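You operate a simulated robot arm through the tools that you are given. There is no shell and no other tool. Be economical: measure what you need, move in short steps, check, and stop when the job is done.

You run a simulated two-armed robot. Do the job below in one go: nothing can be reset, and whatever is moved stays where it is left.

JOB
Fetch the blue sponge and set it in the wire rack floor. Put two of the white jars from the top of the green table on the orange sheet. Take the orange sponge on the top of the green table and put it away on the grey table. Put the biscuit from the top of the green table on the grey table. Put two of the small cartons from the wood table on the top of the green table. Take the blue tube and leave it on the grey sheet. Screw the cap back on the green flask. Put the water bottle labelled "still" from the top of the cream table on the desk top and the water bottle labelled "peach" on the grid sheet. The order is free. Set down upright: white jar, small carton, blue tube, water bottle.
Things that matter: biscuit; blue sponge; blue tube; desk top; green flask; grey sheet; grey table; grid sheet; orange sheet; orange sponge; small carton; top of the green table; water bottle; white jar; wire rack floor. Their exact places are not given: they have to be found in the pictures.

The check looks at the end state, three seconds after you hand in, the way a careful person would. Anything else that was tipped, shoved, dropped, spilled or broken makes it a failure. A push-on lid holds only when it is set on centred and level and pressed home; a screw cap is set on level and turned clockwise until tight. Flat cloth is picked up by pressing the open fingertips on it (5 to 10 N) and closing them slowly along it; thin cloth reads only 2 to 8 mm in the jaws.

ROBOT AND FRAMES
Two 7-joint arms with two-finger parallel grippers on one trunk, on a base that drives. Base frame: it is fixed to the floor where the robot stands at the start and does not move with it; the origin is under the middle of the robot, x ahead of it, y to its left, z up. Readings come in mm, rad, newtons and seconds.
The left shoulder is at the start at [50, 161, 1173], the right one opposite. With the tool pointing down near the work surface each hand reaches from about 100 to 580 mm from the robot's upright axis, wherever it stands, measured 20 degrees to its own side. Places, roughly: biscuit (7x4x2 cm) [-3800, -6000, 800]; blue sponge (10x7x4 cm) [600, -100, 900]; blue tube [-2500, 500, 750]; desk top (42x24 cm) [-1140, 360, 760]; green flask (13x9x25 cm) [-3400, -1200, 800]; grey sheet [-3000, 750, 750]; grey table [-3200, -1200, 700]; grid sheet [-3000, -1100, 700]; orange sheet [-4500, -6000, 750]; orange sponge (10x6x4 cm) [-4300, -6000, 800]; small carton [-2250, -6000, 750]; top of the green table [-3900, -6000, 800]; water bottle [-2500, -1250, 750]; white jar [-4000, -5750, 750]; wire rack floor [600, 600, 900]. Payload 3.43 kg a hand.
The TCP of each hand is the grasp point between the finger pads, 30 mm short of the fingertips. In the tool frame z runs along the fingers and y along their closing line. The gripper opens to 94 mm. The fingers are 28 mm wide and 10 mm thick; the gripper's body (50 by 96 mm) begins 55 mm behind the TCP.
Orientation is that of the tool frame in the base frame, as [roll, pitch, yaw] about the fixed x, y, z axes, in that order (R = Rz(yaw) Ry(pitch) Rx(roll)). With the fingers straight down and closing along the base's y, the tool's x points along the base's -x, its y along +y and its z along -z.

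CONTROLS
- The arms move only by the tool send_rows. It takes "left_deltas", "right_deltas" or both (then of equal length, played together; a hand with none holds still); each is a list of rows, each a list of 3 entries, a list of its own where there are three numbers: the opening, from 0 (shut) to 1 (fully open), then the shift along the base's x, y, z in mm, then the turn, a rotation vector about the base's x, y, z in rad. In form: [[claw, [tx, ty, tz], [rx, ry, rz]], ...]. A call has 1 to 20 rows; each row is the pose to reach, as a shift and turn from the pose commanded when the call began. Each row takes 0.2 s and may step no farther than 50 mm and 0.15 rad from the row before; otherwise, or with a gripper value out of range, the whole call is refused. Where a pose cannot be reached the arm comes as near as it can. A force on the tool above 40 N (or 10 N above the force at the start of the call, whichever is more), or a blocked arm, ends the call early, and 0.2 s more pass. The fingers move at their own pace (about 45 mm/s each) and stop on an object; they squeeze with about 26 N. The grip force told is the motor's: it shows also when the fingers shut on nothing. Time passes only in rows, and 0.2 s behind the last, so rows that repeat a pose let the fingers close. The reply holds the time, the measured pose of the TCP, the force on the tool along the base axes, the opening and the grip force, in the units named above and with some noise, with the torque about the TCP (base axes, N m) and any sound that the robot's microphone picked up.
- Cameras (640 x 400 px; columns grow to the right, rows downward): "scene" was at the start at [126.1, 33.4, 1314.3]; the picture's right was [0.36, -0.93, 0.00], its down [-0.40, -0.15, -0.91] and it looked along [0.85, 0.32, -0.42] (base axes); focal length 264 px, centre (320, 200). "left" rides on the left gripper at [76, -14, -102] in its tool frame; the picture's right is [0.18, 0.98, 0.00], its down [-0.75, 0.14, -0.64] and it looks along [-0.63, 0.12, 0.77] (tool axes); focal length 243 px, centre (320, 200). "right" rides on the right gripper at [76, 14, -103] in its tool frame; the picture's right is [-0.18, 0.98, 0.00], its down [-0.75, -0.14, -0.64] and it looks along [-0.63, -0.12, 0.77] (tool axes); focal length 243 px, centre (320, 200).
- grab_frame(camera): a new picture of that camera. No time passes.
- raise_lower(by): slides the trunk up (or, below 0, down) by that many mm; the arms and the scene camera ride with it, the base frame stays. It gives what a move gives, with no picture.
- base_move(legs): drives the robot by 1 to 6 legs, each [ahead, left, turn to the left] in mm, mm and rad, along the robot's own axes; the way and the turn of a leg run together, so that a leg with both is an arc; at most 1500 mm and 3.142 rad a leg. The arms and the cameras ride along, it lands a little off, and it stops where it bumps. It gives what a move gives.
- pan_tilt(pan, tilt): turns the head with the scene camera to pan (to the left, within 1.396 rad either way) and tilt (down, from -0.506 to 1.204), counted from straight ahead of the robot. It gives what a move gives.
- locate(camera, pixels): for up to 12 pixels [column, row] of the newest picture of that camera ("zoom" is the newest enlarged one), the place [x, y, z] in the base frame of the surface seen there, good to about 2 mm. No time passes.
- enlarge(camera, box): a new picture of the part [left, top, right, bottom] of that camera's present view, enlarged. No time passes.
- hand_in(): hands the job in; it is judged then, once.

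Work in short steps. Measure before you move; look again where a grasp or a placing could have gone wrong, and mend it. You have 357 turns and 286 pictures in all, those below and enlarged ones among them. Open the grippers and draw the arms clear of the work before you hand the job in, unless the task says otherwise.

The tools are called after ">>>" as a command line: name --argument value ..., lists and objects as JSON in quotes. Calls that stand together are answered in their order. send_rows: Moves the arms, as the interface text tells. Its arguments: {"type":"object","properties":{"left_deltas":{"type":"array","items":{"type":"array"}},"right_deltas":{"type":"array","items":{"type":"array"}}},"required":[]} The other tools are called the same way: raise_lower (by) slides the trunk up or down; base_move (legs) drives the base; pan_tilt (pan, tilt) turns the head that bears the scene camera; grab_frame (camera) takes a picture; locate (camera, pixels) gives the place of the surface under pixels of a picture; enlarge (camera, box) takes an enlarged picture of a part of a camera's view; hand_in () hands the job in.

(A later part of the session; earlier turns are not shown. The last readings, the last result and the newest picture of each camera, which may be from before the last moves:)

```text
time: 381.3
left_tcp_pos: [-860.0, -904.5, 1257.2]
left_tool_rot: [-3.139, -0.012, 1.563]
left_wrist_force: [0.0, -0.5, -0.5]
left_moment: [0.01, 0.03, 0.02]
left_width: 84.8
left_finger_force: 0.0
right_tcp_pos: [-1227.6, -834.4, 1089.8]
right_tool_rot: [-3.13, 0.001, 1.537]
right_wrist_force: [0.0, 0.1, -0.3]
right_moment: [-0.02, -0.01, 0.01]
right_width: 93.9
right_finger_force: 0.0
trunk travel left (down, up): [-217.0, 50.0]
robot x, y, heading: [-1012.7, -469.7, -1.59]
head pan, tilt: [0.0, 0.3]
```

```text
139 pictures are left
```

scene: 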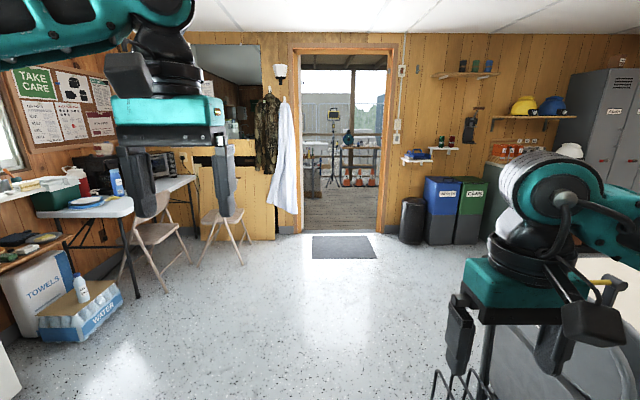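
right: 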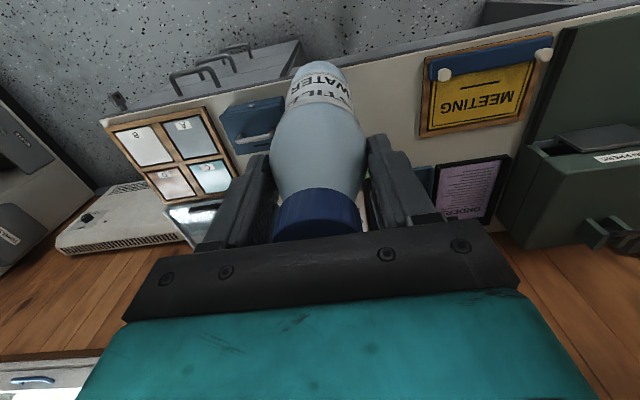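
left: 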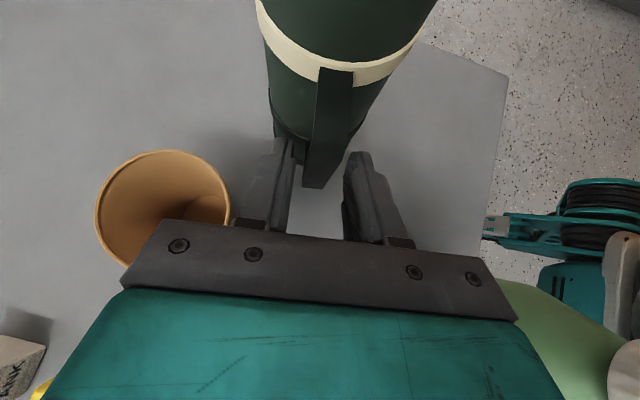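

The doorway is ahead at px 300–382. I locate its jambs and things beyond.

>>> locate --camera "scene" --pixels '[[301, 225], [381, 225], [297, 150], [388, 150], [340, 222], [310, 175], [360, 150], [350, 210], [330, 195], [375, 180], [312, 190]]'

>>> enlarge --camera "scene" --box '[280, 60, 400, 240]'

```text
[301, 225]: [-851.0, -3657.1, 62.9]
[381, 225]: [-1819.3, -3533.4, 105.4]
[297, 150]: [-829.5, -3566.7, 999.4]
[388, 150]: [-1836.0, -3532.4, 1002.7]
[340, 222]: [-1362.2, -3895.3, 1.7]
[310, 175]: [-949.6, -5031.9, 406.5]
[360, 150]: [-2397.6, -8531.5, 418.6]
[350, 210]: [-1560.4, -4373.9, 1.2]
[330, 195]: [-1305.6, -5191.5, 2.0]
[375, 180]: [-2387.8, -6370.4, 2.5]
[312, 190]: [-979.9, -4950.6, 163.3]
```

```text
2.22 times, centred on (340, 150) of scene
```

zoom: 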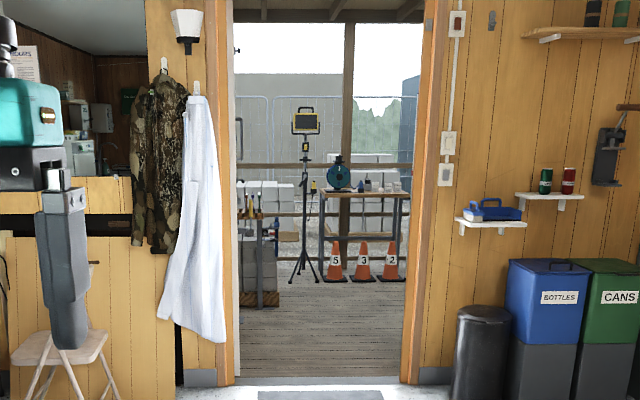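

The doorway spans x −850…−1819. I line up with its centre (x≈−1335) and drive up to it.

>>> base_move --legs '[[0, -310, 0.02], [1400, 0, 0], [1000, 0, 0]]'

>>> grab_frame --camera "scene"

>>> grab_frame --camera "left"

```text
time: 386.9
left_tcp_pos: [-1165.6, -1191.9, 1257.0]
left_tool_rot: [3.141, -0.012, 1.575]
left_wrist_force: [0.4, 0.4, -0.6]
left_moment: [-0.04, 0.02, 0.02]
left_width: 84.6
left_finger_force: 0.1
right_tcp_pos: [-1533.9, -1127.2, 1090.8]
right_tool_rot: [-3.129, 0.002, 1.547]
right_wrist_force: [-0.1, 1.1, 0.1]
right_moment: [-0.03, 0.0, 0.04]
right_width: 93.8
right_finger_force: 0.1
trunk travel left (down, up): [-217.0, 50.0]
robot x, y, heading: [-1322.4, -762.2, -1.58]
head pan, tilt: [0.0, 0.3]
stopped in leg 2: the robot was blocked; the commanded pose is now the measured one
```

```text
137 pictures are left
```

scene: 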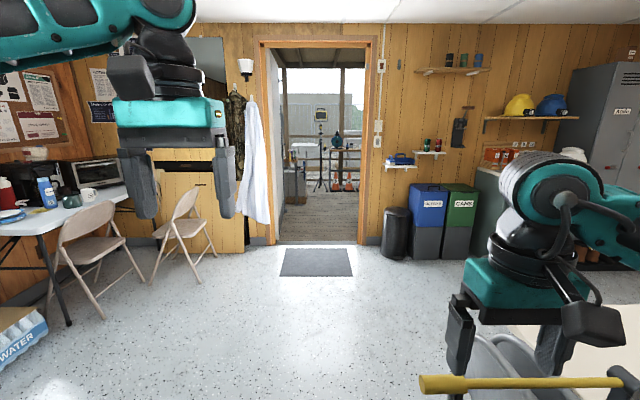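

```text
136 pictures are left
```

left: 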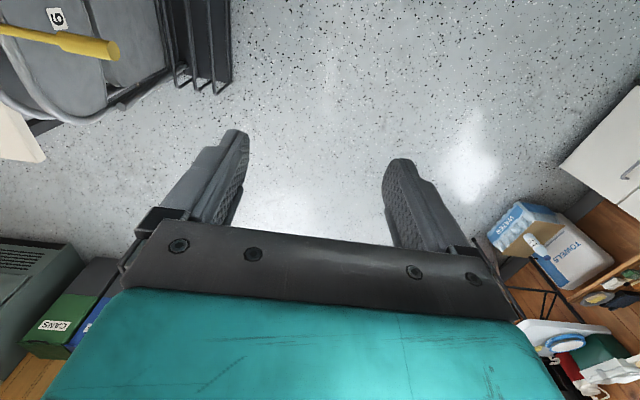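

I bumped at the chair rack (right side). I check whether it moved, and back off.

>>> locate --camera "scene" --pixels '[[428, 384], [620, 380]]'

>>> base_move --legs '[[-120, 0, 0], [0, 330, 0]]'

>>> pan_tilt --pan -0.8 --tilt 0.6

>>> grab_frame --camera "scene"

```text
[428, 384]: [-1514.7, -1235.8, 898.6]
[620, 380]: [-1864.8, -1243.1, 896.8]
```

```text
time: 391.2
left_tcp_pos: [-836.0, -1075.2, 1256.7]
left_tool_rot: [3.14, -0.014, 1.579]
left_wrist_force: [0.8, -1.5, 0.0]
left_moment: [0.01, -0.01, 0.04]
left_width: 84.5
left_finger_force: 0.2
right_tcp_pos: [-1204.3, -1009.6, 1089.3]
right_tool_rot: [-3.128, 0.0, 1.551]
right_wrist_force: [0.1, -1.5, -0.4]
right_moment: [0.03, -0.01, -0.02]
right_width: 93.9
right_finger_force: 0.0
trunk travel left (down, up): [-217.0, 50.0]
robot x, y, heading: [-986.9, -639.5, -1.578]
head pan, tilt: [0.0, 0.3]
```

```text
time: 392.4
left_tcp_pos: [-836.6, -1074.8, 1256.7]
left_tool_rot: [3.141, -0.014, 1.577]
left_wrist_force: [1.2, 0.1, -0.3]
left_moment: [-0.01, -0.03, 0.0]
left_width: 84.4
left_finger_force: 0.0
right_tcp_pos: [-1204.0, -1009.2, 1089.4]
right_tool_rot: [-3.129, 0.0, 1.549]
right_wrist_force: [-0.1, 0.3, 0.1]
right_moment: [0.03, 0.02, 0.01]
right_width: 93.9
right_finger_force: 0.1
trunk travel left (down, up): [-217.0, 50.0]
robot x, y, heading: [-993.6, -639.0, -1.579]
head pan, tilt: [-0.799, 0.6]
```

```text
135 pictures are left
```

scene: 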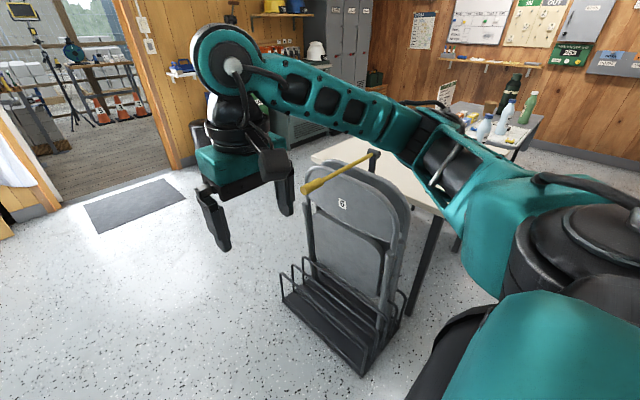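

The rack looks undisturbed. I drive down along x≈−990 first, then shift to the doorway's centre line.

>>> base_move --legs '[[1400, 0, 0], [400, -330, 0], [200, 0, 0]]'

>>> pan_tilt --pan 0 --tilt 0.4

>>> grab_frame --camera "scene"

```text
time: 403.6
left_tcp_pos: [-1185.8, -3067.6, 1255.2]
left_tool_rot: [3.141, -0.015, 1.58]
left_wrist_force: [-0.3, -0.9, -0.6]
left_moment: [0.03, -0.02, -0.03]
left_width: 84.4
left_finger_force: 0.1
right_tcp_pos: [-1552.1, -3002.9, 1089.8]
right_tool_rot: [-3.13, 0.0, 1.553]
right_wrist_force: [0.2, -0.1, 0.2]
right_moment: [-0.02, 0.02, 0.02]
right_width: 94.0
right_finger_force: 0.1
trunk travel left (down, up): [-217.0, 50.0]
robot x, y, heading: [-1341.7, -2632.3, -1.574]
head pan, tilt: [-0.799, 0.6]
```

```text
time: 404.7
left_tcp_pos: [-1184.3, -3065.7, 1256.0]
left_tool_rot: [3.141, -0.014, 1.581]
left_wrist_force: [0.3, -0.2, 0.5]
left_moment: [0.0, 0.0, 0.04]
left_width: 84.5
left_finger_force: 0.1
right_tcp_pos: [-1551.8, -3003.4, 1089.5]
right_tool_rot: [-3.129, 0.0, 1.554]
right_wrist_force: [0.5, 0.0, 0.1]
right_moment: [0.0, 0.01, 0.0]
right_width: 94.0
right_finger_force: 0.0
trunk travel left (down, up): [-217.0, 50.0]
robot x, y, heading: [-1338.2, -2635.7, -1.578]
head pan, tilt: [0.0, 0.4]
```

```text
134 pictures are left
```

scene: 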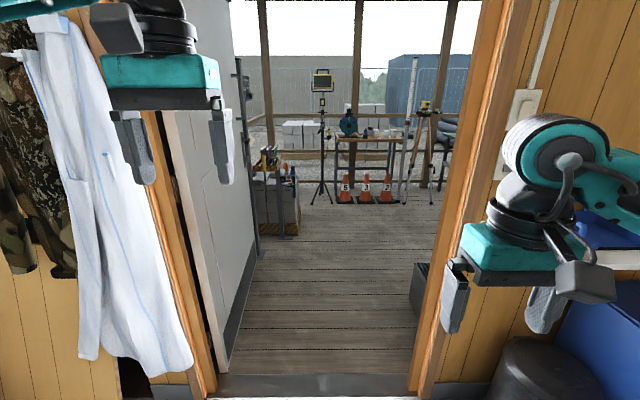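

>>> locate --camera "scene" --pixels '[[212, 370], [200, 250], [425, 370], [450, 220], [230, 300], [240, 100], [235, 250], [415, 290], [255, 250]]'

>>> pan_tilt --pan -1.0 --tilt 0.4

>>> grab_frame --camera "scene"

>>> pan_tilt --pan 1.0 --tilt 0.4

>>> grab_frame --camera "scene"

```text
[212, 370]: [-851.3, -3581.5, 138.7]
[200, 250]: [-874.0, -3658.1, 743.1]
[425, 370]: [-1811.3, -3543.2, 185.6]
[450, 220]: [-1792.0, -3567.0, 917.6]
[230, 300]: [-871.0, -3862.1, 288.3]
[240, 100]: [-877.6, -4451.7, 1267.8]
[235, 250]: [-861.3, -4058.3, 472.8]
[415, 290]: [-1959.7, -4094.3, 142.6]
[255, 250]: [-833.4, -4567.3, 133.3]
```

```text
time: 406.0
left_tcp_pos: [-1183.6, -3067.0, 1255.4]
left_tool_rot: [3.141, -0.015, 1.581]
left_wrist_force: [0.7, -0.4, 0.4]
left_moment: [0.02, 0.01, -0.01]
left_width: 84.7
left_finger_force: 0.0
right_tcp_pos: [-1551.7, -3002.1, 1090.2]
right_tool_rot: [-3.129, 0.0, 1.552]
right_wrist_force: [0.2, -0.1, -0.1]
right_moment: [0.01, -0.01, 0.03]
right_width: 94.0
right_finger_force: 0.1
trunk travel left (down, up): [-217.0, 50.0]
robot x, y, heading: [-1341.0, -2630.1, -1.574]
head pan, tilt: [-1.0, 0.4]
```

```text
133 pictures are left
```

scene: 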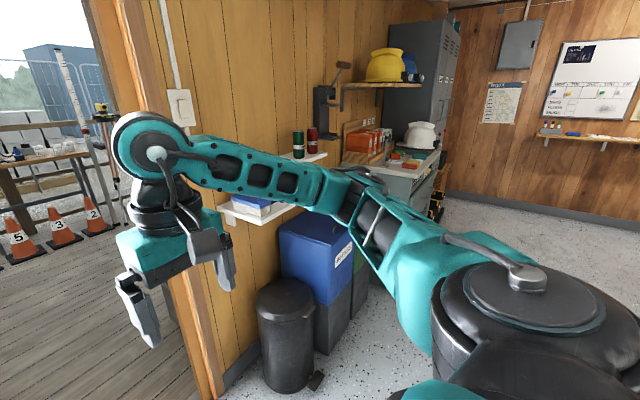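

```text
time: 407.9
left_tcp_pos: [-1186.0, -3066.2, 1255.6]
left_tool_rot: [-3.141, -0.015, 1.58]
left_wrist_force: [0.7, 0.1, -0.1]
left_moment: [-0.02, 0.0, 0.03]
left_width: 84.4
left_finger_force: 0.0
right_tcp_pos: [-1553.3, -3002.5, 1089.9]
right_tool_rot: [-3.128, 0.001, 1.554]
right_wrist_force: [0.1, -1.1, -0.5]
right_moment: [0.0, 0.03, 0.0]
right_width: 94.1
right_finger_force: 0.0
trunk travel left (down, up): [-217.0, 50.0]
robot x, y, heading: [-1341.0, -2635.5, -1.575]
head pan, tilt: [1.0, 0.4]
```

```text
132 pictures are left
```

scene: 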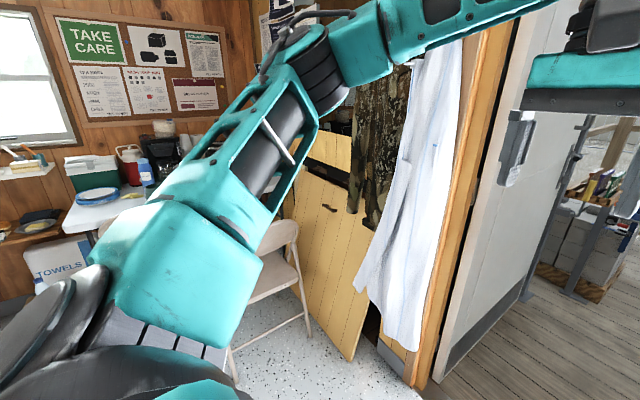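

>>> locate --camera "scene" --pixels '[[310, 60], [330, 90], [290, 90], [240, 150], [300, 45], [375, 150]]'

```text
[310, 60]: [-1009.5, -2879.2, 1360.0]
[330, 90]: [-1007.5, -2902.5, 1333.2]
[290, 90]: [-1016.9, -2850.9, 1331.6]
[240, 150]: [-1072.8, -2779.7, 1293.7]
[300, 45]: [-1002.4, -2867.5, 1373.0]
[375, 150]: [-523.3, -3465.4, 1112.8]
```

Elbows extend ≈390 mm sideways; the doorway gives ≈480 each side. I drive straight through slowly to y≈−4400.

>>> base_move --legs '[[600, 12, 0.004], [600, 0, 0], [560, 0, 0]]'

>>> pan_tilt --pan -0.7 --tilt 0.4

>>> grab_frame --camera "scene"

```text
time: 412.1
left_tcp_pos: [-1150.4, -3699.4, 1261.2]
left_tool_rot: [-3.131, -0.001, 1.591]
left_wrist_force: [-0.3, 0.3, 0.3]
left_moment: [0.03, -0.01, 0.0]
left_width: 84.5
left_finger_force: 0.1
right_tcp_pos: [-1528.3, -3640.0, 1095.3]
right_tool_rot: [-3.119, 0.003, 1.535]
right_wrist_force: [-0.6, -0.1, -0.2]
right_moment: [0.0, 0.0, -0.03]
right_width: 93.8
right_finger_force: 0.0
trunk travel left (down, up): [-217.0, 50.0]
robot x, y, heading: [-1320.4, -3276.5, -1.57]
head pan, tilt: [1.0, 0.4]
stopped in leg 2: the robot was blocked; the commanded pose is now the measured one
```

```text
time: 413.8
left_tcp_pos: [-1149.9, -3695.7, 1262.0]
left_tool_rot: [-3.132, 0.001, 1.594]
left_wrist_force: [0.8, 0.6, -0.2]
left_moment: [-0.02, 0.02, -0.02]
left_width: 84.5
left_finger_force: 0.1
right_tcp_pos: [-1526.7, -3639.0, 1095.1]
right_tool_rot: [-3.118, 0.005, 1.543]
right_wrist_force: [-0.2, -0.3, 1.3]
right_moment: [-0.01, -0.03, 0.02]
right_width: 94.1
right_finger_force: 0.1
trunk travel left (down, up): [-217.0, 50.0]
robot x, y, heading: [-1321.0, -3282.2, -1.563]
head pan, tilt: [-0.7, 0.4]
```

```text
131 pictures are left
```

scene: 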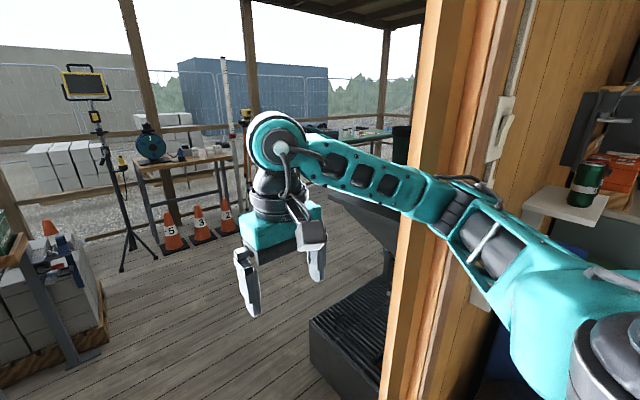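

Blocked: an arm touched a jamb. I locate the right arm and the jamb.

>>> locate --camera "scene" --pixels '[[450, 205], [470, 200], [490, 225], [425, 120], [440, 250], [420, 195], [500, 130], [520, 260]]'

>>> base_move --legs '[[-200, 0, 0]]'

>>> pan_tilt --pan 0.8 --tilt 0.4

>>> grab_frame --camera "scene"

```text
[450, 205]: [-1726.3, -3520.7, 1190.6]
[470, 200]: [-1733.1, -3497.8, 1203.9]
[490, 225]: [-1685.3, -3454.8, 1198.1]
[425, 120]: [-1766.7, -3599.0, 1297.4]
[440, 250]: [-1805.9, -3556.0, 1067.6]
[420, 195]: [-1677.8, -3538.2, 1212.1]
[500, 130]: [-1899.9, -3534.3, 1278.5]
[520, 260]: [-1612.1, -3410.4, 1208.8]
```

```text
time: 415.4
left_tcp_pos: [-1162.7, -3510.4, 1258.0]
left_tool_rot: [3.139, -0.015, 1.592]
left_wrist_force: [-0.6, 1.5, 0.8]
left_moment: [-0.02, 0.02, -0.03]
left_width: 84.5
left_finger_force: 0.1
right_tcp_pos: [-1535.6, -3450.5, 1087.7]
right_tool_rot: [-3.126, -0.009, 1.546]
right_wrist_force: [0.3, 0.4, 0.5]
right_moment: [-0.01, -0.06, -0.01]
right_width: 94.2
right_finger_force: 0.0
trunk travel left (down, up): [-217.0, 50.0]
robot x, y, heading: [-1323.3, -3077.9, -1.566]
head pan, tilt: [-0.7, 0.4]
```

```text
time: 417.0
left_tcp_pos: [-1162.4, -3509.9, 1257.9]
left_tool_rot: [-3.141, -0.012, 1.594]
left_wrist_force: [-0.4, -1.2, -1.1]
left_moment: [0.0, 0.02, -0.05]
left_width: 84.4
left_finger_force: 0.2
right_tcp_pos: [-1536.4, -3452.7, 1087.1]
right_tool_rot: [-3.129, -0.012, 1.546]
right_wrist_force: [-0.2, 0.1, 0.2]
right_moment: [0.03, 0.01, 0.01]
right_width: 94.0
right_finger_force: 0.0
trunk travel left (down, up): [-217.0, 50.0]
robot x, y, heading: [-1323.4, -3085.8, -1.56]
head pan, tilt: [0.799, 0.4]
```

```text
130 pictures are left
```

scene: 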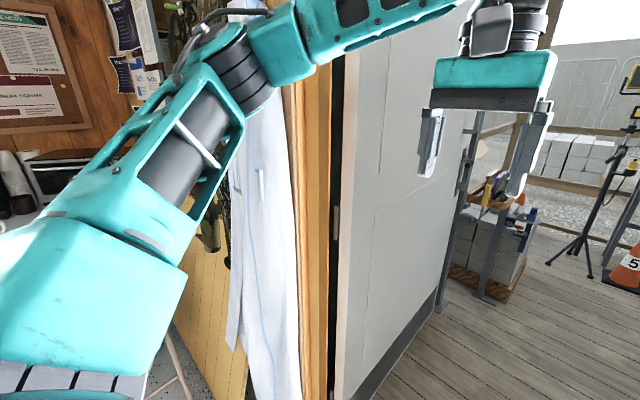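

The right elbow sticks out too far. I extend both hands forward and inward, which draws the elbows in.

>>> send_rows --right_deltas '[[0.9, [10, -20, 35], [0, 0, 0]], [0.9, [20, -40, 70], [0, 0, 0]], [0.9, [30, -60, 105], [0, 0, 0]], [0.9, [40, -80, 140], [0, 0, 0]], [0.9, [55, -105, 170], [0, 0, 0]], [0.9, [70, -130, 190], [0, 0, 0]], [0.9, [80, -150, 190], [0, 0, 0]]]' --left_deltas '[[0.9, [0, -10, 10], [0, 0, 0]], [0.9, [0, -25, 20], [0, 0, 0]], [0.9, [0, -40, 20], [0, 0, 0]], [0.9, [-10, -55, 20], [0, 0, 0]], [0.9, [-20, -70, 20], [0, 0, 0]], [0.9, [-20, -80, 20], [0, 0, 0]], [0.9, [-20, -80, 20], [0, 0, 0]]]'

>>> pan_tilt --pan -0.8 --tilt 0.35

>>> grab_frame --camera "scene"

```text
time: 418.6
left_tcp_pos: [-1132.0, -3546.8, 1255.7]
left_tool_rot: [-3.141, -0.014, 1.595]
left_wrist_force: [-0.3, -1.3, 0.3]
left_moment: [0.01, -0.02, 0.0]
left_width: 84.7
left_finger_force: 0.1
left hand out of reach, approached as far as the arm can: row 1, 2, 3, 4, 5, 6, 7
right_tcp_pos: [-1457.0, -3601.3, 1277.5]
right_tool_rot: [-3.13, -0.01, 1.546]
right_wrist_force: [-0.2, -0.5, -0.1]
right_moment: [-0.01, 0.02, 0.0]
right_width: 84.1
right_finger_force: 0.0
trunk travel left (down, up): [-217.0, 50.0]
robot x, y, heading: [-1321.6, -3081.0, -1.56]
head pan, tilt: [0.799, 0.4]
```

```text
time: 420.2
left_tcp_pos: [-1131.2, -3546.8, 1256.8]
left_tool_rot: [3.141, -0.014, 1.592]
left_wrist_force: [0.2, 0.6, 0.6]
left_moment: [-0.02, 0.04, 0.0]
left_width: 84.4
left_finger_force: 0.1
right_tcp_pos: [-1456.7, -3600.8, 1278.0]
right_tool_rot: [-3.129, -0.009, 1.545]
right_wrist_force: [0.5, 0.3, 0.2]
right_moment: [-0.04, 0.03, -0.02]
right_width: 84.1
right_finger_force: 0.1
trunk travel left (down, up): [-217.0, 50.0]
robot x, y, heading: [-1324.7, -3080.1, -1.568]
head pan, tilt: [-0.799, 0.351]
```

```text
129 pictures are left
```

scene: 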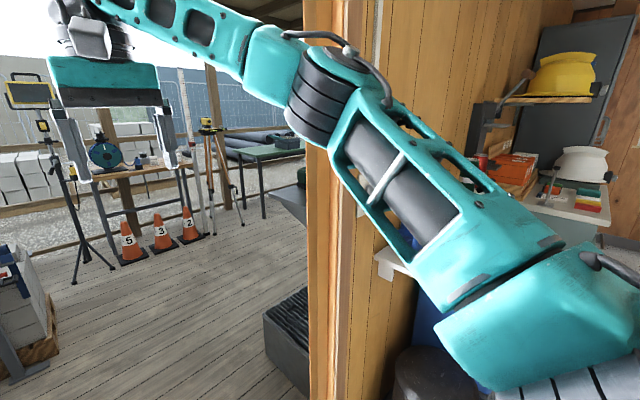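

>>> locate --camera "scene" --pixels '[[335, 60], [340, 90], [310, 110], [370, 110], [330, 140], [310, 60], [290, 60], [325, 250]]'

```text
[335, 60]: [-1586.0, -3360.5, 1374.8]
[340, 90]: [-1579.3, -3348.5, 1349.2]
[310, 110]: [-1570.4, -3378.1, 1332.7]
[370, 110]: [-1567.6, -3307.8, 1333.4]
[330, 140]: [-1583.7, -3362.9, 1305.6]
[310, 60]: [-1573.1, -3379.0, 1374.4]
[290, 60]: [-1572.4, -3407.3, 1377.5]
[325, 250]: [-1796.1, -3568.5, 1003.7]
```

Right elbow is now ≈330 lateral. I drive through.

>>> base_move --legs '[[500, -4, 0], [500, 0, 0], [300, 0, 0]]'

>>> pan_tilt --pan -1.0 --tilt 0.35

>>> grab_frame --camera "scene"

```text
time: 427.4
left_tcp_pos: [-1122.1, -4855.6, 1255.9]
left_tool_rot: [3.141, -0.014, 1.597]
left_wrist_force: [0.3, -0.3, -0.8]
left_moment: [0.03, 0.01, 0.04]
left_width: 84.7
left_finger_force: 0.1
right_tcp_pos: [-1447.2, -4910.3, 1277.8]
right_tool_rot: [-3.127, -0.01, 1.551]
right_wrist_force: [0.0, -0.7, -0.1]
right_moment: [0.01, 0.0, 0.01]
right_width: 84.8
right_finger_force: 0.0
trunk travel left (down, up): [-217.0, 50.0]
robot x, y, heading: [-1317.8, -4390.6, -1.557]
head pan, tilt: [-0.799, 0.351]
```

```text
time: 428.2
left_tcp_pos: [-1122.7, -4853.8, 1256.1]
left_tool_rot: [3.141, -0.014, 1.596]
left_wrist_force: [-0.3, -0.1, 0.1]
left_moment: [-0.01, 0.0, 0.02]
left_width: 84.6
left_finger_force: 0.0
right_tcp_pos: [-1448.2, -4910.8, 1277.7]
right_tool_rot: [-3.13, -0.012, 1.551]
right_wrist_force: [0.1, 0.1, 0.1]
right_moment: [0.05, -0.03, 0.0]
right_width: 84.4
right_finger_force: 0.0
trunk travel left (down, up): [-217.0, 50.0]
robot x, y, heading: [-1313.8, -4387.7, -1.561]
head pan, tilt: [-1.0, 0.351]
```

```text
128 pictures are left
```

scene: 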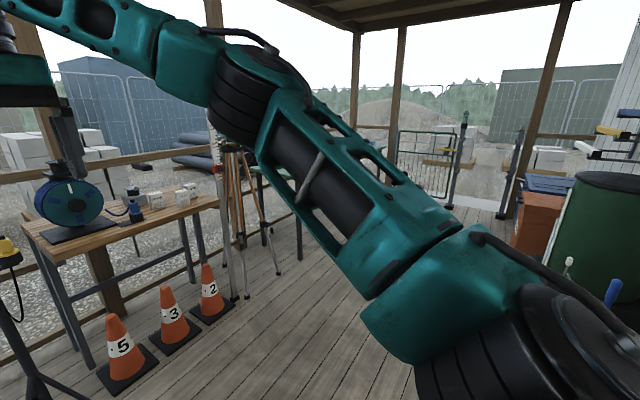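

On the deck now. I locate obstacles and both tables.

>>> locate --camera "scene" --pixels '[[580, 270], [530, 240], [455, 230], [115, 370], [215, 310], [245, 290], [30, 235], [200, 200], [270, 240], [150, 205], [430, 180], [340, 330]]'

>>> enlarge --camera "scene" --box '[0, 130, 320, 330]'

```text
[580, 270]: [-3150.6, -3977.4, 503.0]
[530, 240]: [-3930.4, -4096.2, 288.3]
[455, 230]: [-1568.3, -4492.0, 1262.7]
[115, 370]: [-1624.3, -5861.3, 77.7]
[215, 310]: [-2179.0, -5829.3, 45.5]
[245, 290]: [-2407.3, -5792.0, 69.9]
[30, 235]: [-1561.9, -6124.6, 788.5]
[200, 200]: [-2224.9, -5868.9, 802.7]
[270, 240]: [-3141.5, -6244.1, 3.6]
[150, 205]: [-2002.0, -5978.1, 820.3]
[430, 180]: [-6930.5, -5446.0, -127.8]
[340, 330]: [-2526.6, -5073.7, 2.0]
```

```text
2.00 times, centred on (160, 230) of scene
```

zoom: 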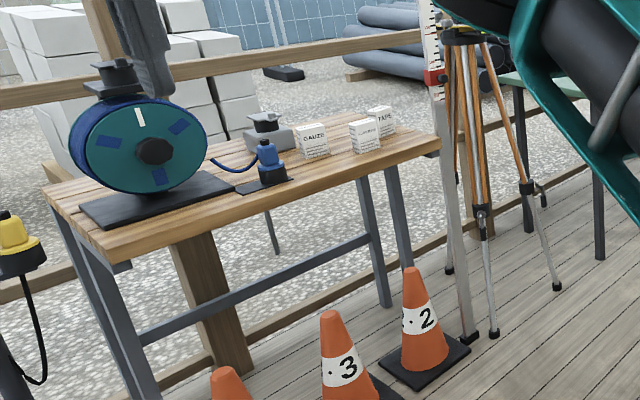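

Cartons stand on the wood table's right end, cones and a tripod in front. I drive right 720 and ahead 500 for a close view.

>>> base_move --legs '[[0, -740, 0], [550, 0, 0]]'

>>> pan_tilt --pan -0.1 --tilt 0.5

>>> grab_frame --camera "scene"

```text
time: 432.3
left_tcp_pos: [-1530.0, -4861.6, 1255.0]
left_tool_rot: [3.141, -0.014, 1.589]
left_wrist_force: [0.0, 0.3, -0.1]
left_moment: [0.01, 0.0, -0.01]
left_width: 84.6
left_finger_force: 0.1
right_tcp_pos: [-1855.8, -4917.9, 1277.6]
right_tool_rot: [-3.129, -0.01, 1.544]
right_wrist_force: [0.2, -0.3, -0.3]
right_moment: [0.01, 0.03, -0.01]
right_width: 84.3
right_finger_force: 0.0
trunk travel left (down, up): [-217.0, 50.0]
robot x, y, heading: [-1722.0, -4396.3, -1.569]
head pan, tilt: [-1.0, 0.351]
stopped in leg 1: the robot was blocked; the commanded pose is now the measured one
```

```text
time: 433.5
left_tcp_pos: [-1530.5, -4861.4, 1254.6]
left_tool_rot: [3.14, -0.015, 1.59]
left_wrist_force: [-0.2, -0.4, 1.2]
left_moment: [0.01, -0.02, -0.01]
left_width: 84.4
left_finger_force: 0.1
right_tcp_pos: [-1856.9, -4917.6, 1278.2]
right_tool_rot: [-3.13, -0.009, 1.542]
right_wrist_force: [-0.3, 0.6, -0.2]
right_moment: [0.01, 0.0, 0.0]
right_width: 84.7
right_finger_force: 0.3
trunk travel left (down, up): [-217.0, 50.0]
robot x, y, heading: [-1719.2, -4395.9, -1.567]
head pan, tilt: [-0.099, 0.499]
```

```text
126 pictures are left
```

scene: 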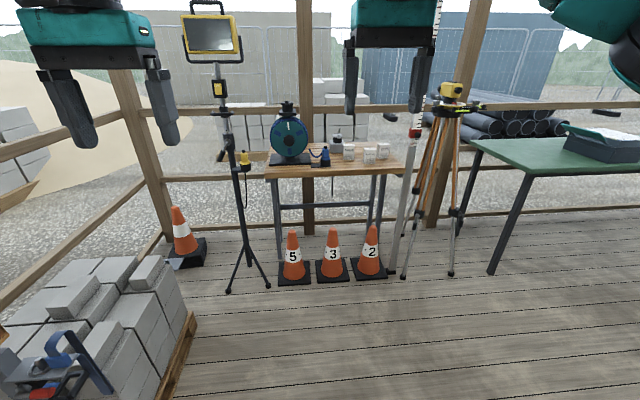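

The low box on the right stopped me. I drive ahead first, then right.

>>> base_move --legs '[[450, 20, 0], [0, -450, 0]]'

>>> grab_frame --camera "scene"

>>> enlarge --camera "scene" --box '[180, 120, 400, 300]'

```text
time: 440.2
left_tcp_pos: [-1947.9, -5313.6, 1256.8]
left_tool_rot: [3.139, -0.013, 1.601]
left_wrist_force: [0.2, 0.7, -0.3]
left_moment: [0.02, -0.02, 0.01]
left_width: 84.7
left_finger_force: 0.0
right_tcp_pos: [-2273.6, -5372.3, 1277.2]
right_tool_rot: [-3.129, -0.01, 1.552]
right_wrist_force: [0.1, -0.4, 0.4]
right_moment: [-0.03, -0.02, -0.01]
right_width: 84.5
right_finger_force: 0.0
trunk travel left (down, up): [-217.0, 50.0]
robot x, y, heading: [-2142.0, -4849.1, -1.552]
head pan, tilt: [-0.099, 0.499]
```

```text
125 pictures are left
```

scene: 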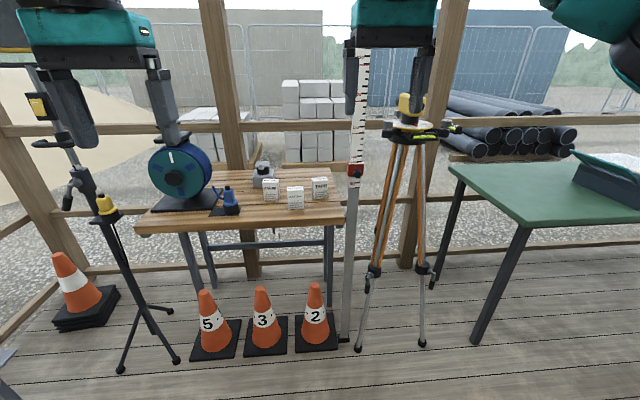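

```text
2.22 times, centred on (290, 210) of scene
```

zoom: 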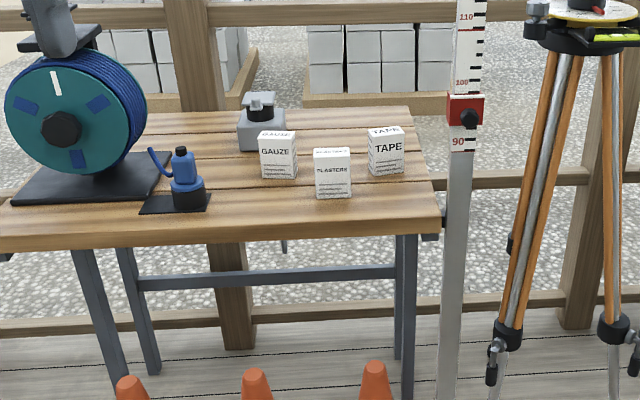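

>>> locate --camera "zoom" --pixels '[[276, 136], [332, 154], [385, 132], [278, 170], [332, 190], [386, 165], [440, 215], [10, 240], [300, 215], [183, 170], [262, 108]]'

>>> locate --camera "scene" --pixels '[[345, 340], [352, 200], [315, 350], [265, 352], [315, 286], [365, 345], [420, 345], [470, 340], [450, 170], [640, 225], [520, 200]]'

```text
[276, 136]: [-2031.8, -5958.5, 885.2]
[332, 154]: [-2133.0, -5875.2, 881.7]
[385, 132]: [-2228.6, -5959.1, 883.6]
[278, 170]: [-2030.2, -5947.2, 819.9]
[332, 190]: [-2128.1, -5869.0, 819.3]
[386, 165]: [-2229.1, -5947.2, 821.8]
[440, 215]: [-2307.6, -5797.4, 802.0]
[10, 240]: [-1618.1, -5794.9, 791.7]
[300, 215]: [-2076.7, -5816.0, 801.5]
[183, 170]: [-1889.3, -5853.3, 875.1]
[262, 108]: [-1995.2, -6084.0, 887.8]
```

```text
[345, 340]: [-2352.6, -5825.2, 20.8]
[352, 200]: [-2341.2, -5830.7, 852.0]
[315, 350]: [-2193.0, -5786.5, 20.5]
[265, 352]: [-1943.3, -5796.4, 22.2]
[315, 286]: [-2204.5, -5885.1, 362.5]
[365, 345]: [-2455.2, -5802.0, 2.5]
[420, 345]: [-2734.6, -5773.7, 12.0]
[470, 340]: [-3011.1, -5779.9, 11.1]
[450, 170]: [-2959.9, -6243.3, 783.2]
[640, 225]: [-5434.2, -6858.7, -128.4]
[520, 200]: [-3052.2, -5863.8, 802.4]
```

Cartons: PLASTERS (-2131,-5892), GAUZE (-2031,-5968), TAPE (-2229,-5968), tops ≈885, table 802. I drive so the right hand faces PLASTERS, keeping clear of the cones (y≥−5470).

>>> base_move --legs '[[0, 185, -0.018], [600, 0, 0]]'

>>> send_rows --right_deltas '[[0.9, [-20, 30, -20], [0.012, 0, 0]], [0.9, [-35, 60, -50], [0.012, 0, 0]], [0.9, [-45, 90, -80], [0.012, 0, 0]], [0.9, [-45, 100, -120], [0.012, 0, 0]], [0.9, [-45, 100, -160], [0.012, 0, 0]], [0.9, [-45, 100, -200], [0.012, 0, 0]]]'

>>> grab_frame --camera "right"

>>> grab_frame --camera "scene"

```text
time: 445.5
left_tcp_pos: [-1779.9, -5923.1, 1256.6]
left_tool_rot: [3.141, -0.014, 1.575]
left_wrist_force: [-0.7, -0.2, 0.3]
left_moment: [-0.01, -0.04, 0.02]
left_width: 84.7
left_finger_force: 0.0
right_tcp_pos: [-2106.8, -5974.7, 1278.2]
right_tool_rot: [-3.129, -0.011, 1.527]
right_wrist_force: [-0.2, -0.4, -0.2]
right_moment: [-0.02, 0.0, 0.01]
right_width: 84.4
right_finger_force: 0.1
trunk travel left (down, up): [-217.0, 50.0]
robot x, y, heading: [-1959.8, -5459.0, -1.58]
head pan, tilt: [-0.099, 0.499]
```

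```text
time: 446.9
left_tcp_pos: [-1780.5, -5924.6, 1256.3]
left_tool_rot: [3.139, -0.014, 1.576]
left_wrist_force: [1.3, -0.7, -0.7]
left_moment: [0.03, -0.01, 0.01]
left_width: 84.7
left_finger_force: 0.0
right_tcp_pos: [-2151.3, -5875.4, 1077.8]
right_tool_rot: [-3.133, -0.02, 1.527]
right_wrist_force: [-0.8, 0.3, -1.0]
right_moment: [-0.02, 0.02, 0.0]
right_width: 84.6
right_finger_force: 0.1
trunk travel left (down, up): [-217.0, 50.0]
robot x, y, heading: [-1967.1, -5455.3, -1.577]
head pan, tilt: [-0.099, 0.499]
```

```text
123 pictures are left
```

right: 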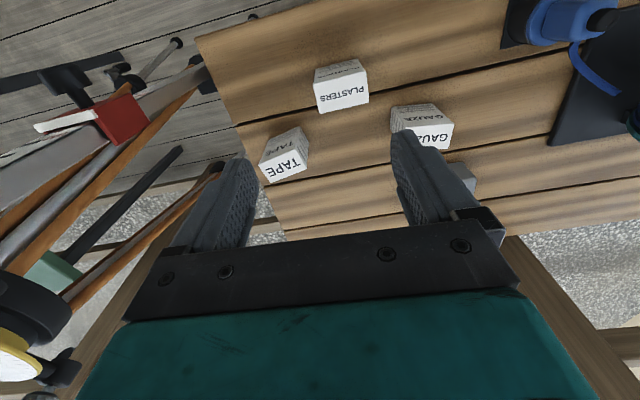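

```text
122 pictures are left
```

scene: 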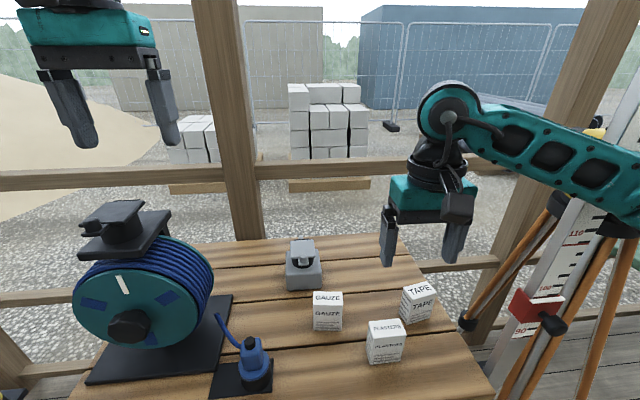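

I measure the PLASTERS carton's top face from the right camera.

>>> enlarge --camera "right" --box '[260, 40, 480, 190]'

```text
2.67 times, centred on (370, 115) of right
```

zoom: 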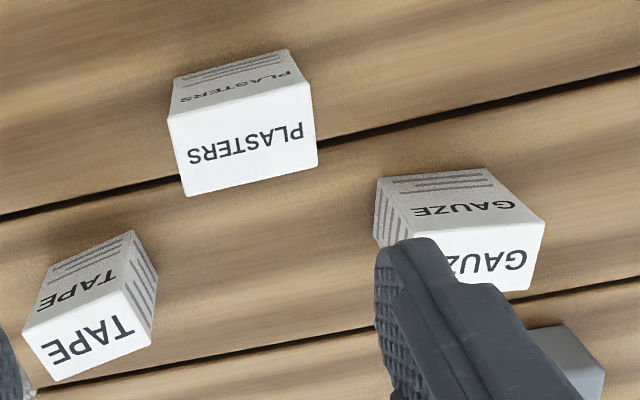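

>>> locate --camera "zoom" --pixels '[[172, 120], [306, 86], [314, 162], [188, 192], [245, 140], [240, 75], [445, 238], [535, 228], [522, 285], [440, 200], [30, 330], [150, 340], [90, 330]]'

```text
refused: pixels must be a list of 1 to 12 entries
```

>>> locate --camera "zoom" --pixels '[[172, 120], [306, 86], [314, 162], [188, 192], [245, 140], [240, 75], [445, 238], [535, 228], [522, 285], [440, 200], [30, 330], [145, 340]]'

```text
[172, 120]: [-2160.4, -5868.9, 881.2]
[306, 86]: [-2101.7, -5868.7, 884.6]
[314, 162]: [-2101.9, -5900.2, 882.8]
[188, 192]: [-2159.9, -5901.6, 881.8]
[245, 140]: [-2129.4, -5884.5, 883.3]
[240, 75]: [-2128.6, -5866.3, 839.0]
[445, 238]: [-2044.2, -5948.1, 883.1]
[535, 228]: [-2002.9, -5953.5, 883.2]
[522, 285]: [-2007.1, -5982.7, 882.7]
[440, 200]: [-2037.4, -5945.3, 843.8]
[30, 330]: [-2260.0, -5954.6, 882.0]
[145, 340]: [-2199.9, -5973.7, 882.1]
```

PLASTERS centre (-2131,-5885). I lower onto it and grip along x.

>>> send_rows --right_deltas '[[0.9, [10, -5, -45], [-0.02, -0.008, 0]], [0.9, [20, -10, -90], [-0.02, -0.008, 0]], [0.9, [20, -10, -135], [-0.02, -0.008, 0]], [0.9, [20, -10, -180], [-0.02, -0.008, 0]], [0.9, [20, -10, -210], [-0.02, -0.008, 0]], [0.9, [20, -10, -221], [-0.02, -0.008, 0]], [0, [20, -10, -221], [-0.02, -0.008, 0]], [0, [20, -10, -221], [-0.02, -0.008, 0]], [0, [20, -10, -221], [-0.02, -0.008, 0]], [0, [20, -10, -221], [-0.02, -0.008, 0]]]'

>>> grab_frame --camera "right"

```text
time: 449.1
left_tcp_pos: [-1780.0, -5924.0, 1256.0]
left_tool_rot: [3.139, -0.012, 1.576]
left_wrist_force: [0.1, 0.4, -0.3]
left_moment: [-0.01, 0.01, 0.01]
left_width: 84.5
left_finger_force: 0.0
right_tcp_pos: [-2130.3, -5885.7, 854.5]
right_tool_rot: [-3.138, -0.002, 1.527]
right_wrist_force: [-0.4, 0.6, 0.8]
right_moment: [0.0, -0.04, 0.02]
right_width: 66.5
right_finger_force: 26.1
trunk travel left (down, up): [-217.0, 50.0]
robot x, y, heading: [-1960.5, -5456.5, -1.576]
head pan, tilt: [-0.099, 0.499]
```

```text
120 pictures are left
```

right: 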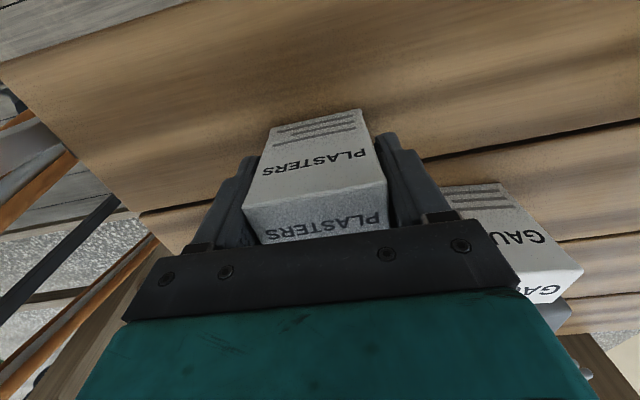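

Gripped. I lift it and draw it back toward me and inward.

>>> send_rows --right_deltas '[[0, [0, 0, 40], [0, 0, 0]], [0, [0, 0, 85], [0, 0, 0]], [0, [0, 0, 130], [0, 0, 0]], [0, [0, 20, 170], [0, 0, 0]], [0, [10, 50, 205], [0, 0, 0]], [0, [20, 80, 240], [0, 0, 0]], [0, [30, 110, 270], [0, 0, 0]], [0, [40, 140, 290], [0, 0, 0]], [0, [45, 150, 290], [0, 0, 0]]]'

>>> grab_frame --camera "scene"

```text
time: 451.1
left_tcp_pos: [-1779.4, -5922.8, 1254.8]
left_tool_rot: [3.139, -0.013, 1.576]
left_wrist_force: [0.5, 0.0, 0.1]
left_moment: [0.01, 0.01, 0.01]
left_width: 84.7
left_finger_force: 0.1
right_tcp_pos: [-2086.1, -5734.5, 1146.3]
right_tool_rot: [-3.138, -0.002, 1.526]
right_wrist_force: [0.0, 0.0, -0.6]
right_moment: [0.01, 0.0, -0.03]
right_width: 66.1
right_finger_force: 26.0
trunk travel left (down, up): [-217.0, 50.0]
robot x, y, heading: [-1961.5, -5457.4, -1.583]
head pan, tilt: [-0.099, 0.499]
```

```text
119 pictures are left
```

scene: 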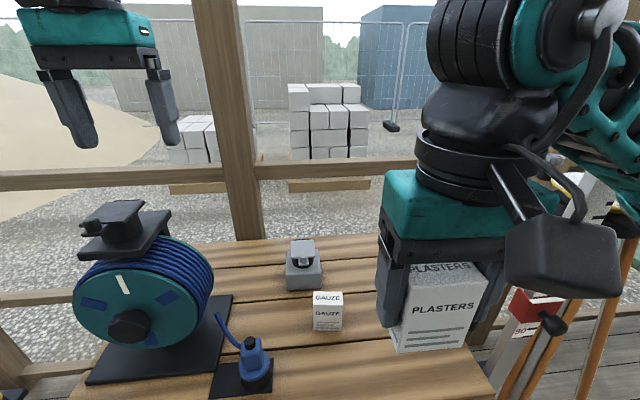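

I shift right 215 so the left hand comes over GAUZE.

>>> base_move --legs '[[0, -215, 0.01]]'

>>> grab_frame --camera "left"

>>> grab_frame --camera "scene"

```text
time: 453.6
left_tcp_pos: [-1989.8, -5920.9, 1256.3]
left_tool_rot: [3.14, -0.012, 1.585]
left_wrist_force: [0.6, 0.7, 0.7]
left_moment: [-0.02, -0.03, 0.02]
left_width: 84.6
left_finger_force: 0.0
right_tcp_pos: [-2300.6, -5733.4, 1145.1]
right_tool_rot: [-3.138, -0.002, 1.54]
right_wrist_force: [0.3, 0.5, -0.2]
right_moment: [0.02, -0.04, -0.02]
right_width: 65.6
right_finger_force: 25.4
trunk travel left (down, up): [-217.0, 50.0]
robot x, y, heading: [-2179.8, -5451.6, -1.57]
head pan, tilt: [-0.099, 0.499]
```

```text
118 pictures are left
```

left: 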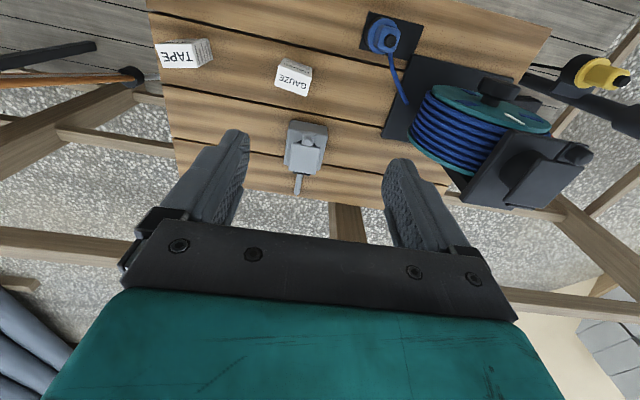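

```text
117 pictures are left
```

scene: 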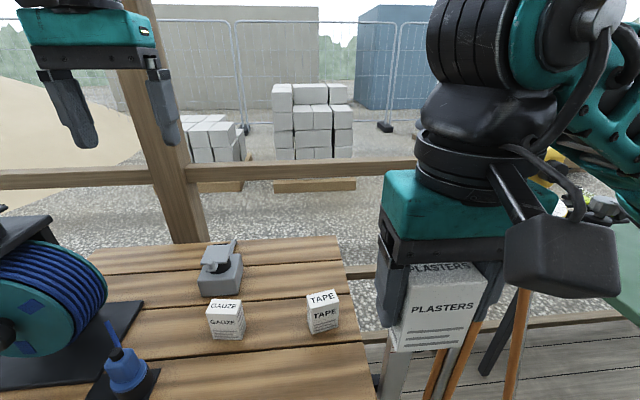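

I measure GAUZE's top corners.

>>> enlarge --camera "scene" --box '[190, 285, 270, 345]'

```text
6.67 times, centred on (230, 315) of scene
```

zoom: 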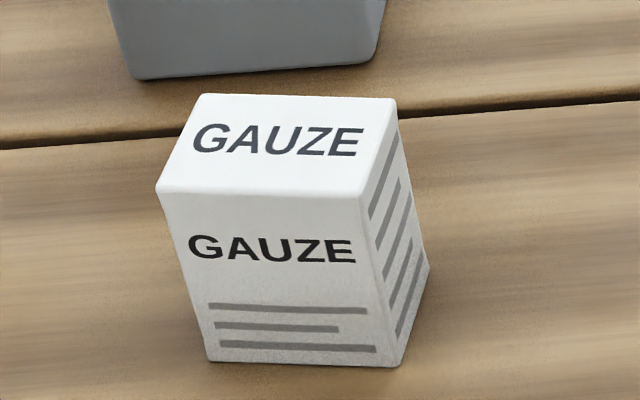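

>>> locate --camera "zoom" --pixels '[[164, 188], [360, 193], [203, 100], [390, 105], [280, 145], [280, 280]]'

```text
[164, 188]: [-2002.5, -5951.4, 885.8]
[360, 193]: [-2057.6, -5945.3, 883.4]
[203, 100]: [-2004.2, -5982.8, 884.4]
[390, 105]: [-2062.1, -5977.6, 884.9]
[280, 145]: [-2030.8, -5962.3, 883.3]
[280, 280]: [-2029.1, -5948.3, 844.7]
```

GAUZE centre (-2031.6,-5964), turned −0.11. I bring the left hand over it.

>>> send_rows --left_deltas '[[0.9, [-10, -10, -45], [0, 0, -0.03]], [0.9, [-20, -20, -85], [0, 0, -0.06]], [0.9, [-30, -30, -125], [0, 0, -0.09]], [0.9, [-38, -38, -170], [0, 0, -0.12]], [0.9, [-42, -43, -215], [0, 0, -0.12]], [0.9, [-42, -43, -260], [0, 0, -0.12]], [0.9, [-42, -43, -260], [0, 0, -0.12]]]'

>>> grab_frame --camera "left"

```text
time: 455.2
left_tcp_pos: [-2006.0, -5939.9, 1008.2]
left_tool_rot: [-3.14, -0.013, 1.467]
left_wrist_force: [0.0, -0.3, -0.3]
left_moment: [0.02, 0.0, -0.05]
left_width: 84.4
left_finger_force: 0.0
left hand out of reach, approached as far as the arm can: row 3, 4, 5, 6, 7
right_tcp_pos: [-2299.3, -5734.6, 1146.2]
right_tool_rot: [-3.138, -0.001, 1.539]
right_wrist_force: [-0.8, -0.4, 0.4]
right_moment: [-0.01, -0.02, -0.02]
right_width: 65.7
right_finger_force: 26.1
trunk travel left (down, up): [-217.0, 50.0]
robot x, y, heading: [-2176.3, -5454.6, -1.57]
head pan, tilt: [-0.099, 0.499]
```

```text
115 pictures are left
```

left: 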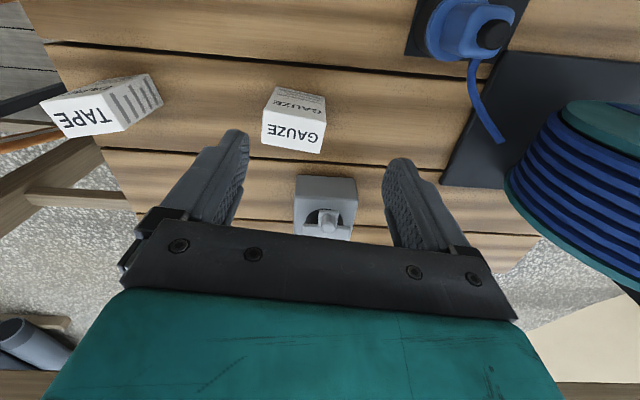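

Short by 26/24 mm. I pull the right hand back a little and shift the base 40 mm right, then retry lower.

>>> send_rows --right_deltas '[[0, [15, 15, 0], [0, 0, 0]], [0, [30, 30, 0], [0, 0, 0]]]'

>>> base_move --legs '[[5, -42, 0]]'

>>> send_rows --left_deltas '[[0.9, [8, -12, -10], [0, 0, 0]], [0.9, [16, -20, -30], [0, 0, 0]], [0.9, [16, -20, -60], [0, 0, 0]], [0.9, [16, -20, -60], [0, 0, 0]]]'

```text
time: 455.8
left_tcp_pos: [-2005.7, -5938.3, 1008.2]
left_tool_rot: [3.142, -0.013, 1.467]
left_wrist_force: [0.5, 0.6, 0.0]
left_moment: [0.03, 0.01, 0.0]
left_width: 84.6
left_finger_force: 0.2
right_tcp_pos: [-2269.6, -5704.3, 1147.6]
right_tool_rot: [-3.138, -0.002, 1.54]
right_wrist_force: [-0.2, 0.9, -0.4]
right_moment: [-0.02, 0.04, -0.01]
right_width: 65.5
right_finger_force: 26.3
trunk travel left (down, up): [-217.0, 50.0]
robot x, y, heading: [-2182.0, -5454.3, -1.566]
head pan, tilt: [-0.099, 0.499]
```

```text
time: 456.9
left_tcp_pos: [-2048.8, -5944.0, 1008.4]
left_tool_rot: [-3.141, -0.014, 1.466]
left_wrist_force: [0.1, -1.2, -0.4]
left_moment: [0.0, -0.02, 0.01]
left_width: 84.8
left_finger_force: 0.2
right_tcp_pos: [-2311.8, -5710.7, 1146.3]
right_tool_rot: [-3.139, -0.002, 1.54]
right_wrist_force: [0.1, -0.1, -0.9]
right_moment: [0.01, -0.02, 0.0]
right_width: 65.7
right_finger_force: 26.2
trunk travel left (down, up): [-217.0, 50.0]
robot x, y, heading: [-2222.0, -5457.4, -1.569]
head pan, tilt: [-0.099, 0.499]
```

```text
time: 457.9
left_tcp_pos: [-2017.4, -5946.2, 958.1]
left_tool_rot: [-3.142, -0.011, 1.467]
left_wrist_force: [0.7, 0.2, 0.6]
left_moment: [-0.02, 0.01, 0.0]
left_width: 84.5
left_finger_force: 0.2
left hand out of reach, approached as far as the arm can: row 1, 2, 3, 4
right_tcp_pos: [-2313.2, -5709.2, 1145.9]
right_tool_rot: [-3.138, -0.003, 1.539]
right_wrist_force: [0.1, -0.4, -0.2]
right_moment: [0.01, 0.01, -0.03]
right_width: 65.4
right_finger_force: 25.9
trunk travel left (down, up): [-217.0, 50.0]
robot x, y, heading: [-2221.9, -5459.0, -1.569]
head pan, tilt: [-0.099, 0.499]
```

I raise the left hand, lower the trunk by 100, and extend.

>>> send_rows --left_deltas '[[0.9, [0, 0, 40], [0, 0, 0]], [0.9, [0, 5, 80], [0, 0, 0]], [0.9, [0, 5, 80], [0, 0, 0]]]'

>>> raise_lower --by -100

>>> send_rows --left_deltas '[[0.9, [-7, -12, 0], [0, 0, 0]], [0.9, [-14, -23, 0], [0, 0, 0]], [0.9, [-14, -23, 0], [0, 0, 0]]]'

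```text
time: 458.7
left_tcp_pos: [-2018.0, -5943.4, 1037.8]
left_tool_rot: [3.142, -0.012, 1.465]
left_wrist_force: [-0.1, -0.3, 0.5]
left_moment: [0.01, 0.0, 0.01]
left_width: 84.5
left_finger_force: 0.1
right_tcp_pos: [-2311.3, -5708.9, 1145.7]
right_tool_rot: [-3.138, -0.002, 1.539]
right_wrist_force: [0.7, 0.3, -0.8]
right_moment: [0.0, 0.04, -0.01]
right_width: 65.4
right_finger_force: 25.8
trunk travel left (down, up): [-217.0, 50.0]
robot x, y, heading: [-2220.8, -5460.7, -1.571]
head pan, tilt: [-0.099, 0.499]
```

```text
time: 460.0
left_tcp_pos: [-2017.3, -5941.7, 940.1]
left_tool_rot: [-3.142, -0.01, 1.466]
left_wrist_force: [0.4, -0.5, -0.5]
left_moment: [-0.01, -0.04, 0.02]
left_width: 84.5
left_finger_force: 0.0
right_tcp_pos: [-2310.7, -5706.3, 1047.8]
right_tool_rot: [-3.138, 0.001, 1.54]
right_wrist_force: [-0.1, -0.1, 0.8]
right_moment: [-0.04, 0.02, 0.01]
right_width: 65.7
right_finger_force: 25.5
trunk travel left (down, up): [-117.0, 150.0]
robot x, y, heading: [-2219.4, -5458.4, -1.568]
head pan, tilt: [-0.099, 0.499]
```

```text
time: 460.8
left_tcp_pos: [-2031.4, -5964.8, 938.5]
left_tool_rot: [-3.141, -0.008, 1.469]
left_wrist_force: [-0.4, 0.7, 0.3]
left_moment: [-0.03, 0.02, -0.02]
left_width: 84.6
left_finger_force: 0.0
right_tcp_pos: [-2311.1, -5707.8, 1047.3]
right_tool_rot: [-3.138, 0.003, 1.539]
right_wrist_force: [0.6, -0.3, -0.6]
right_moment: [0.01, 0.0, 0.02]
right_width: 65.5
right_finger_force: 25.8
trunk travel left (down, up): [-117.0, 150.0]
robot x, y, heading: [-2224.5, -5456.2, -1.569]
head pan, tilt: [-0.099, 0.499]
```

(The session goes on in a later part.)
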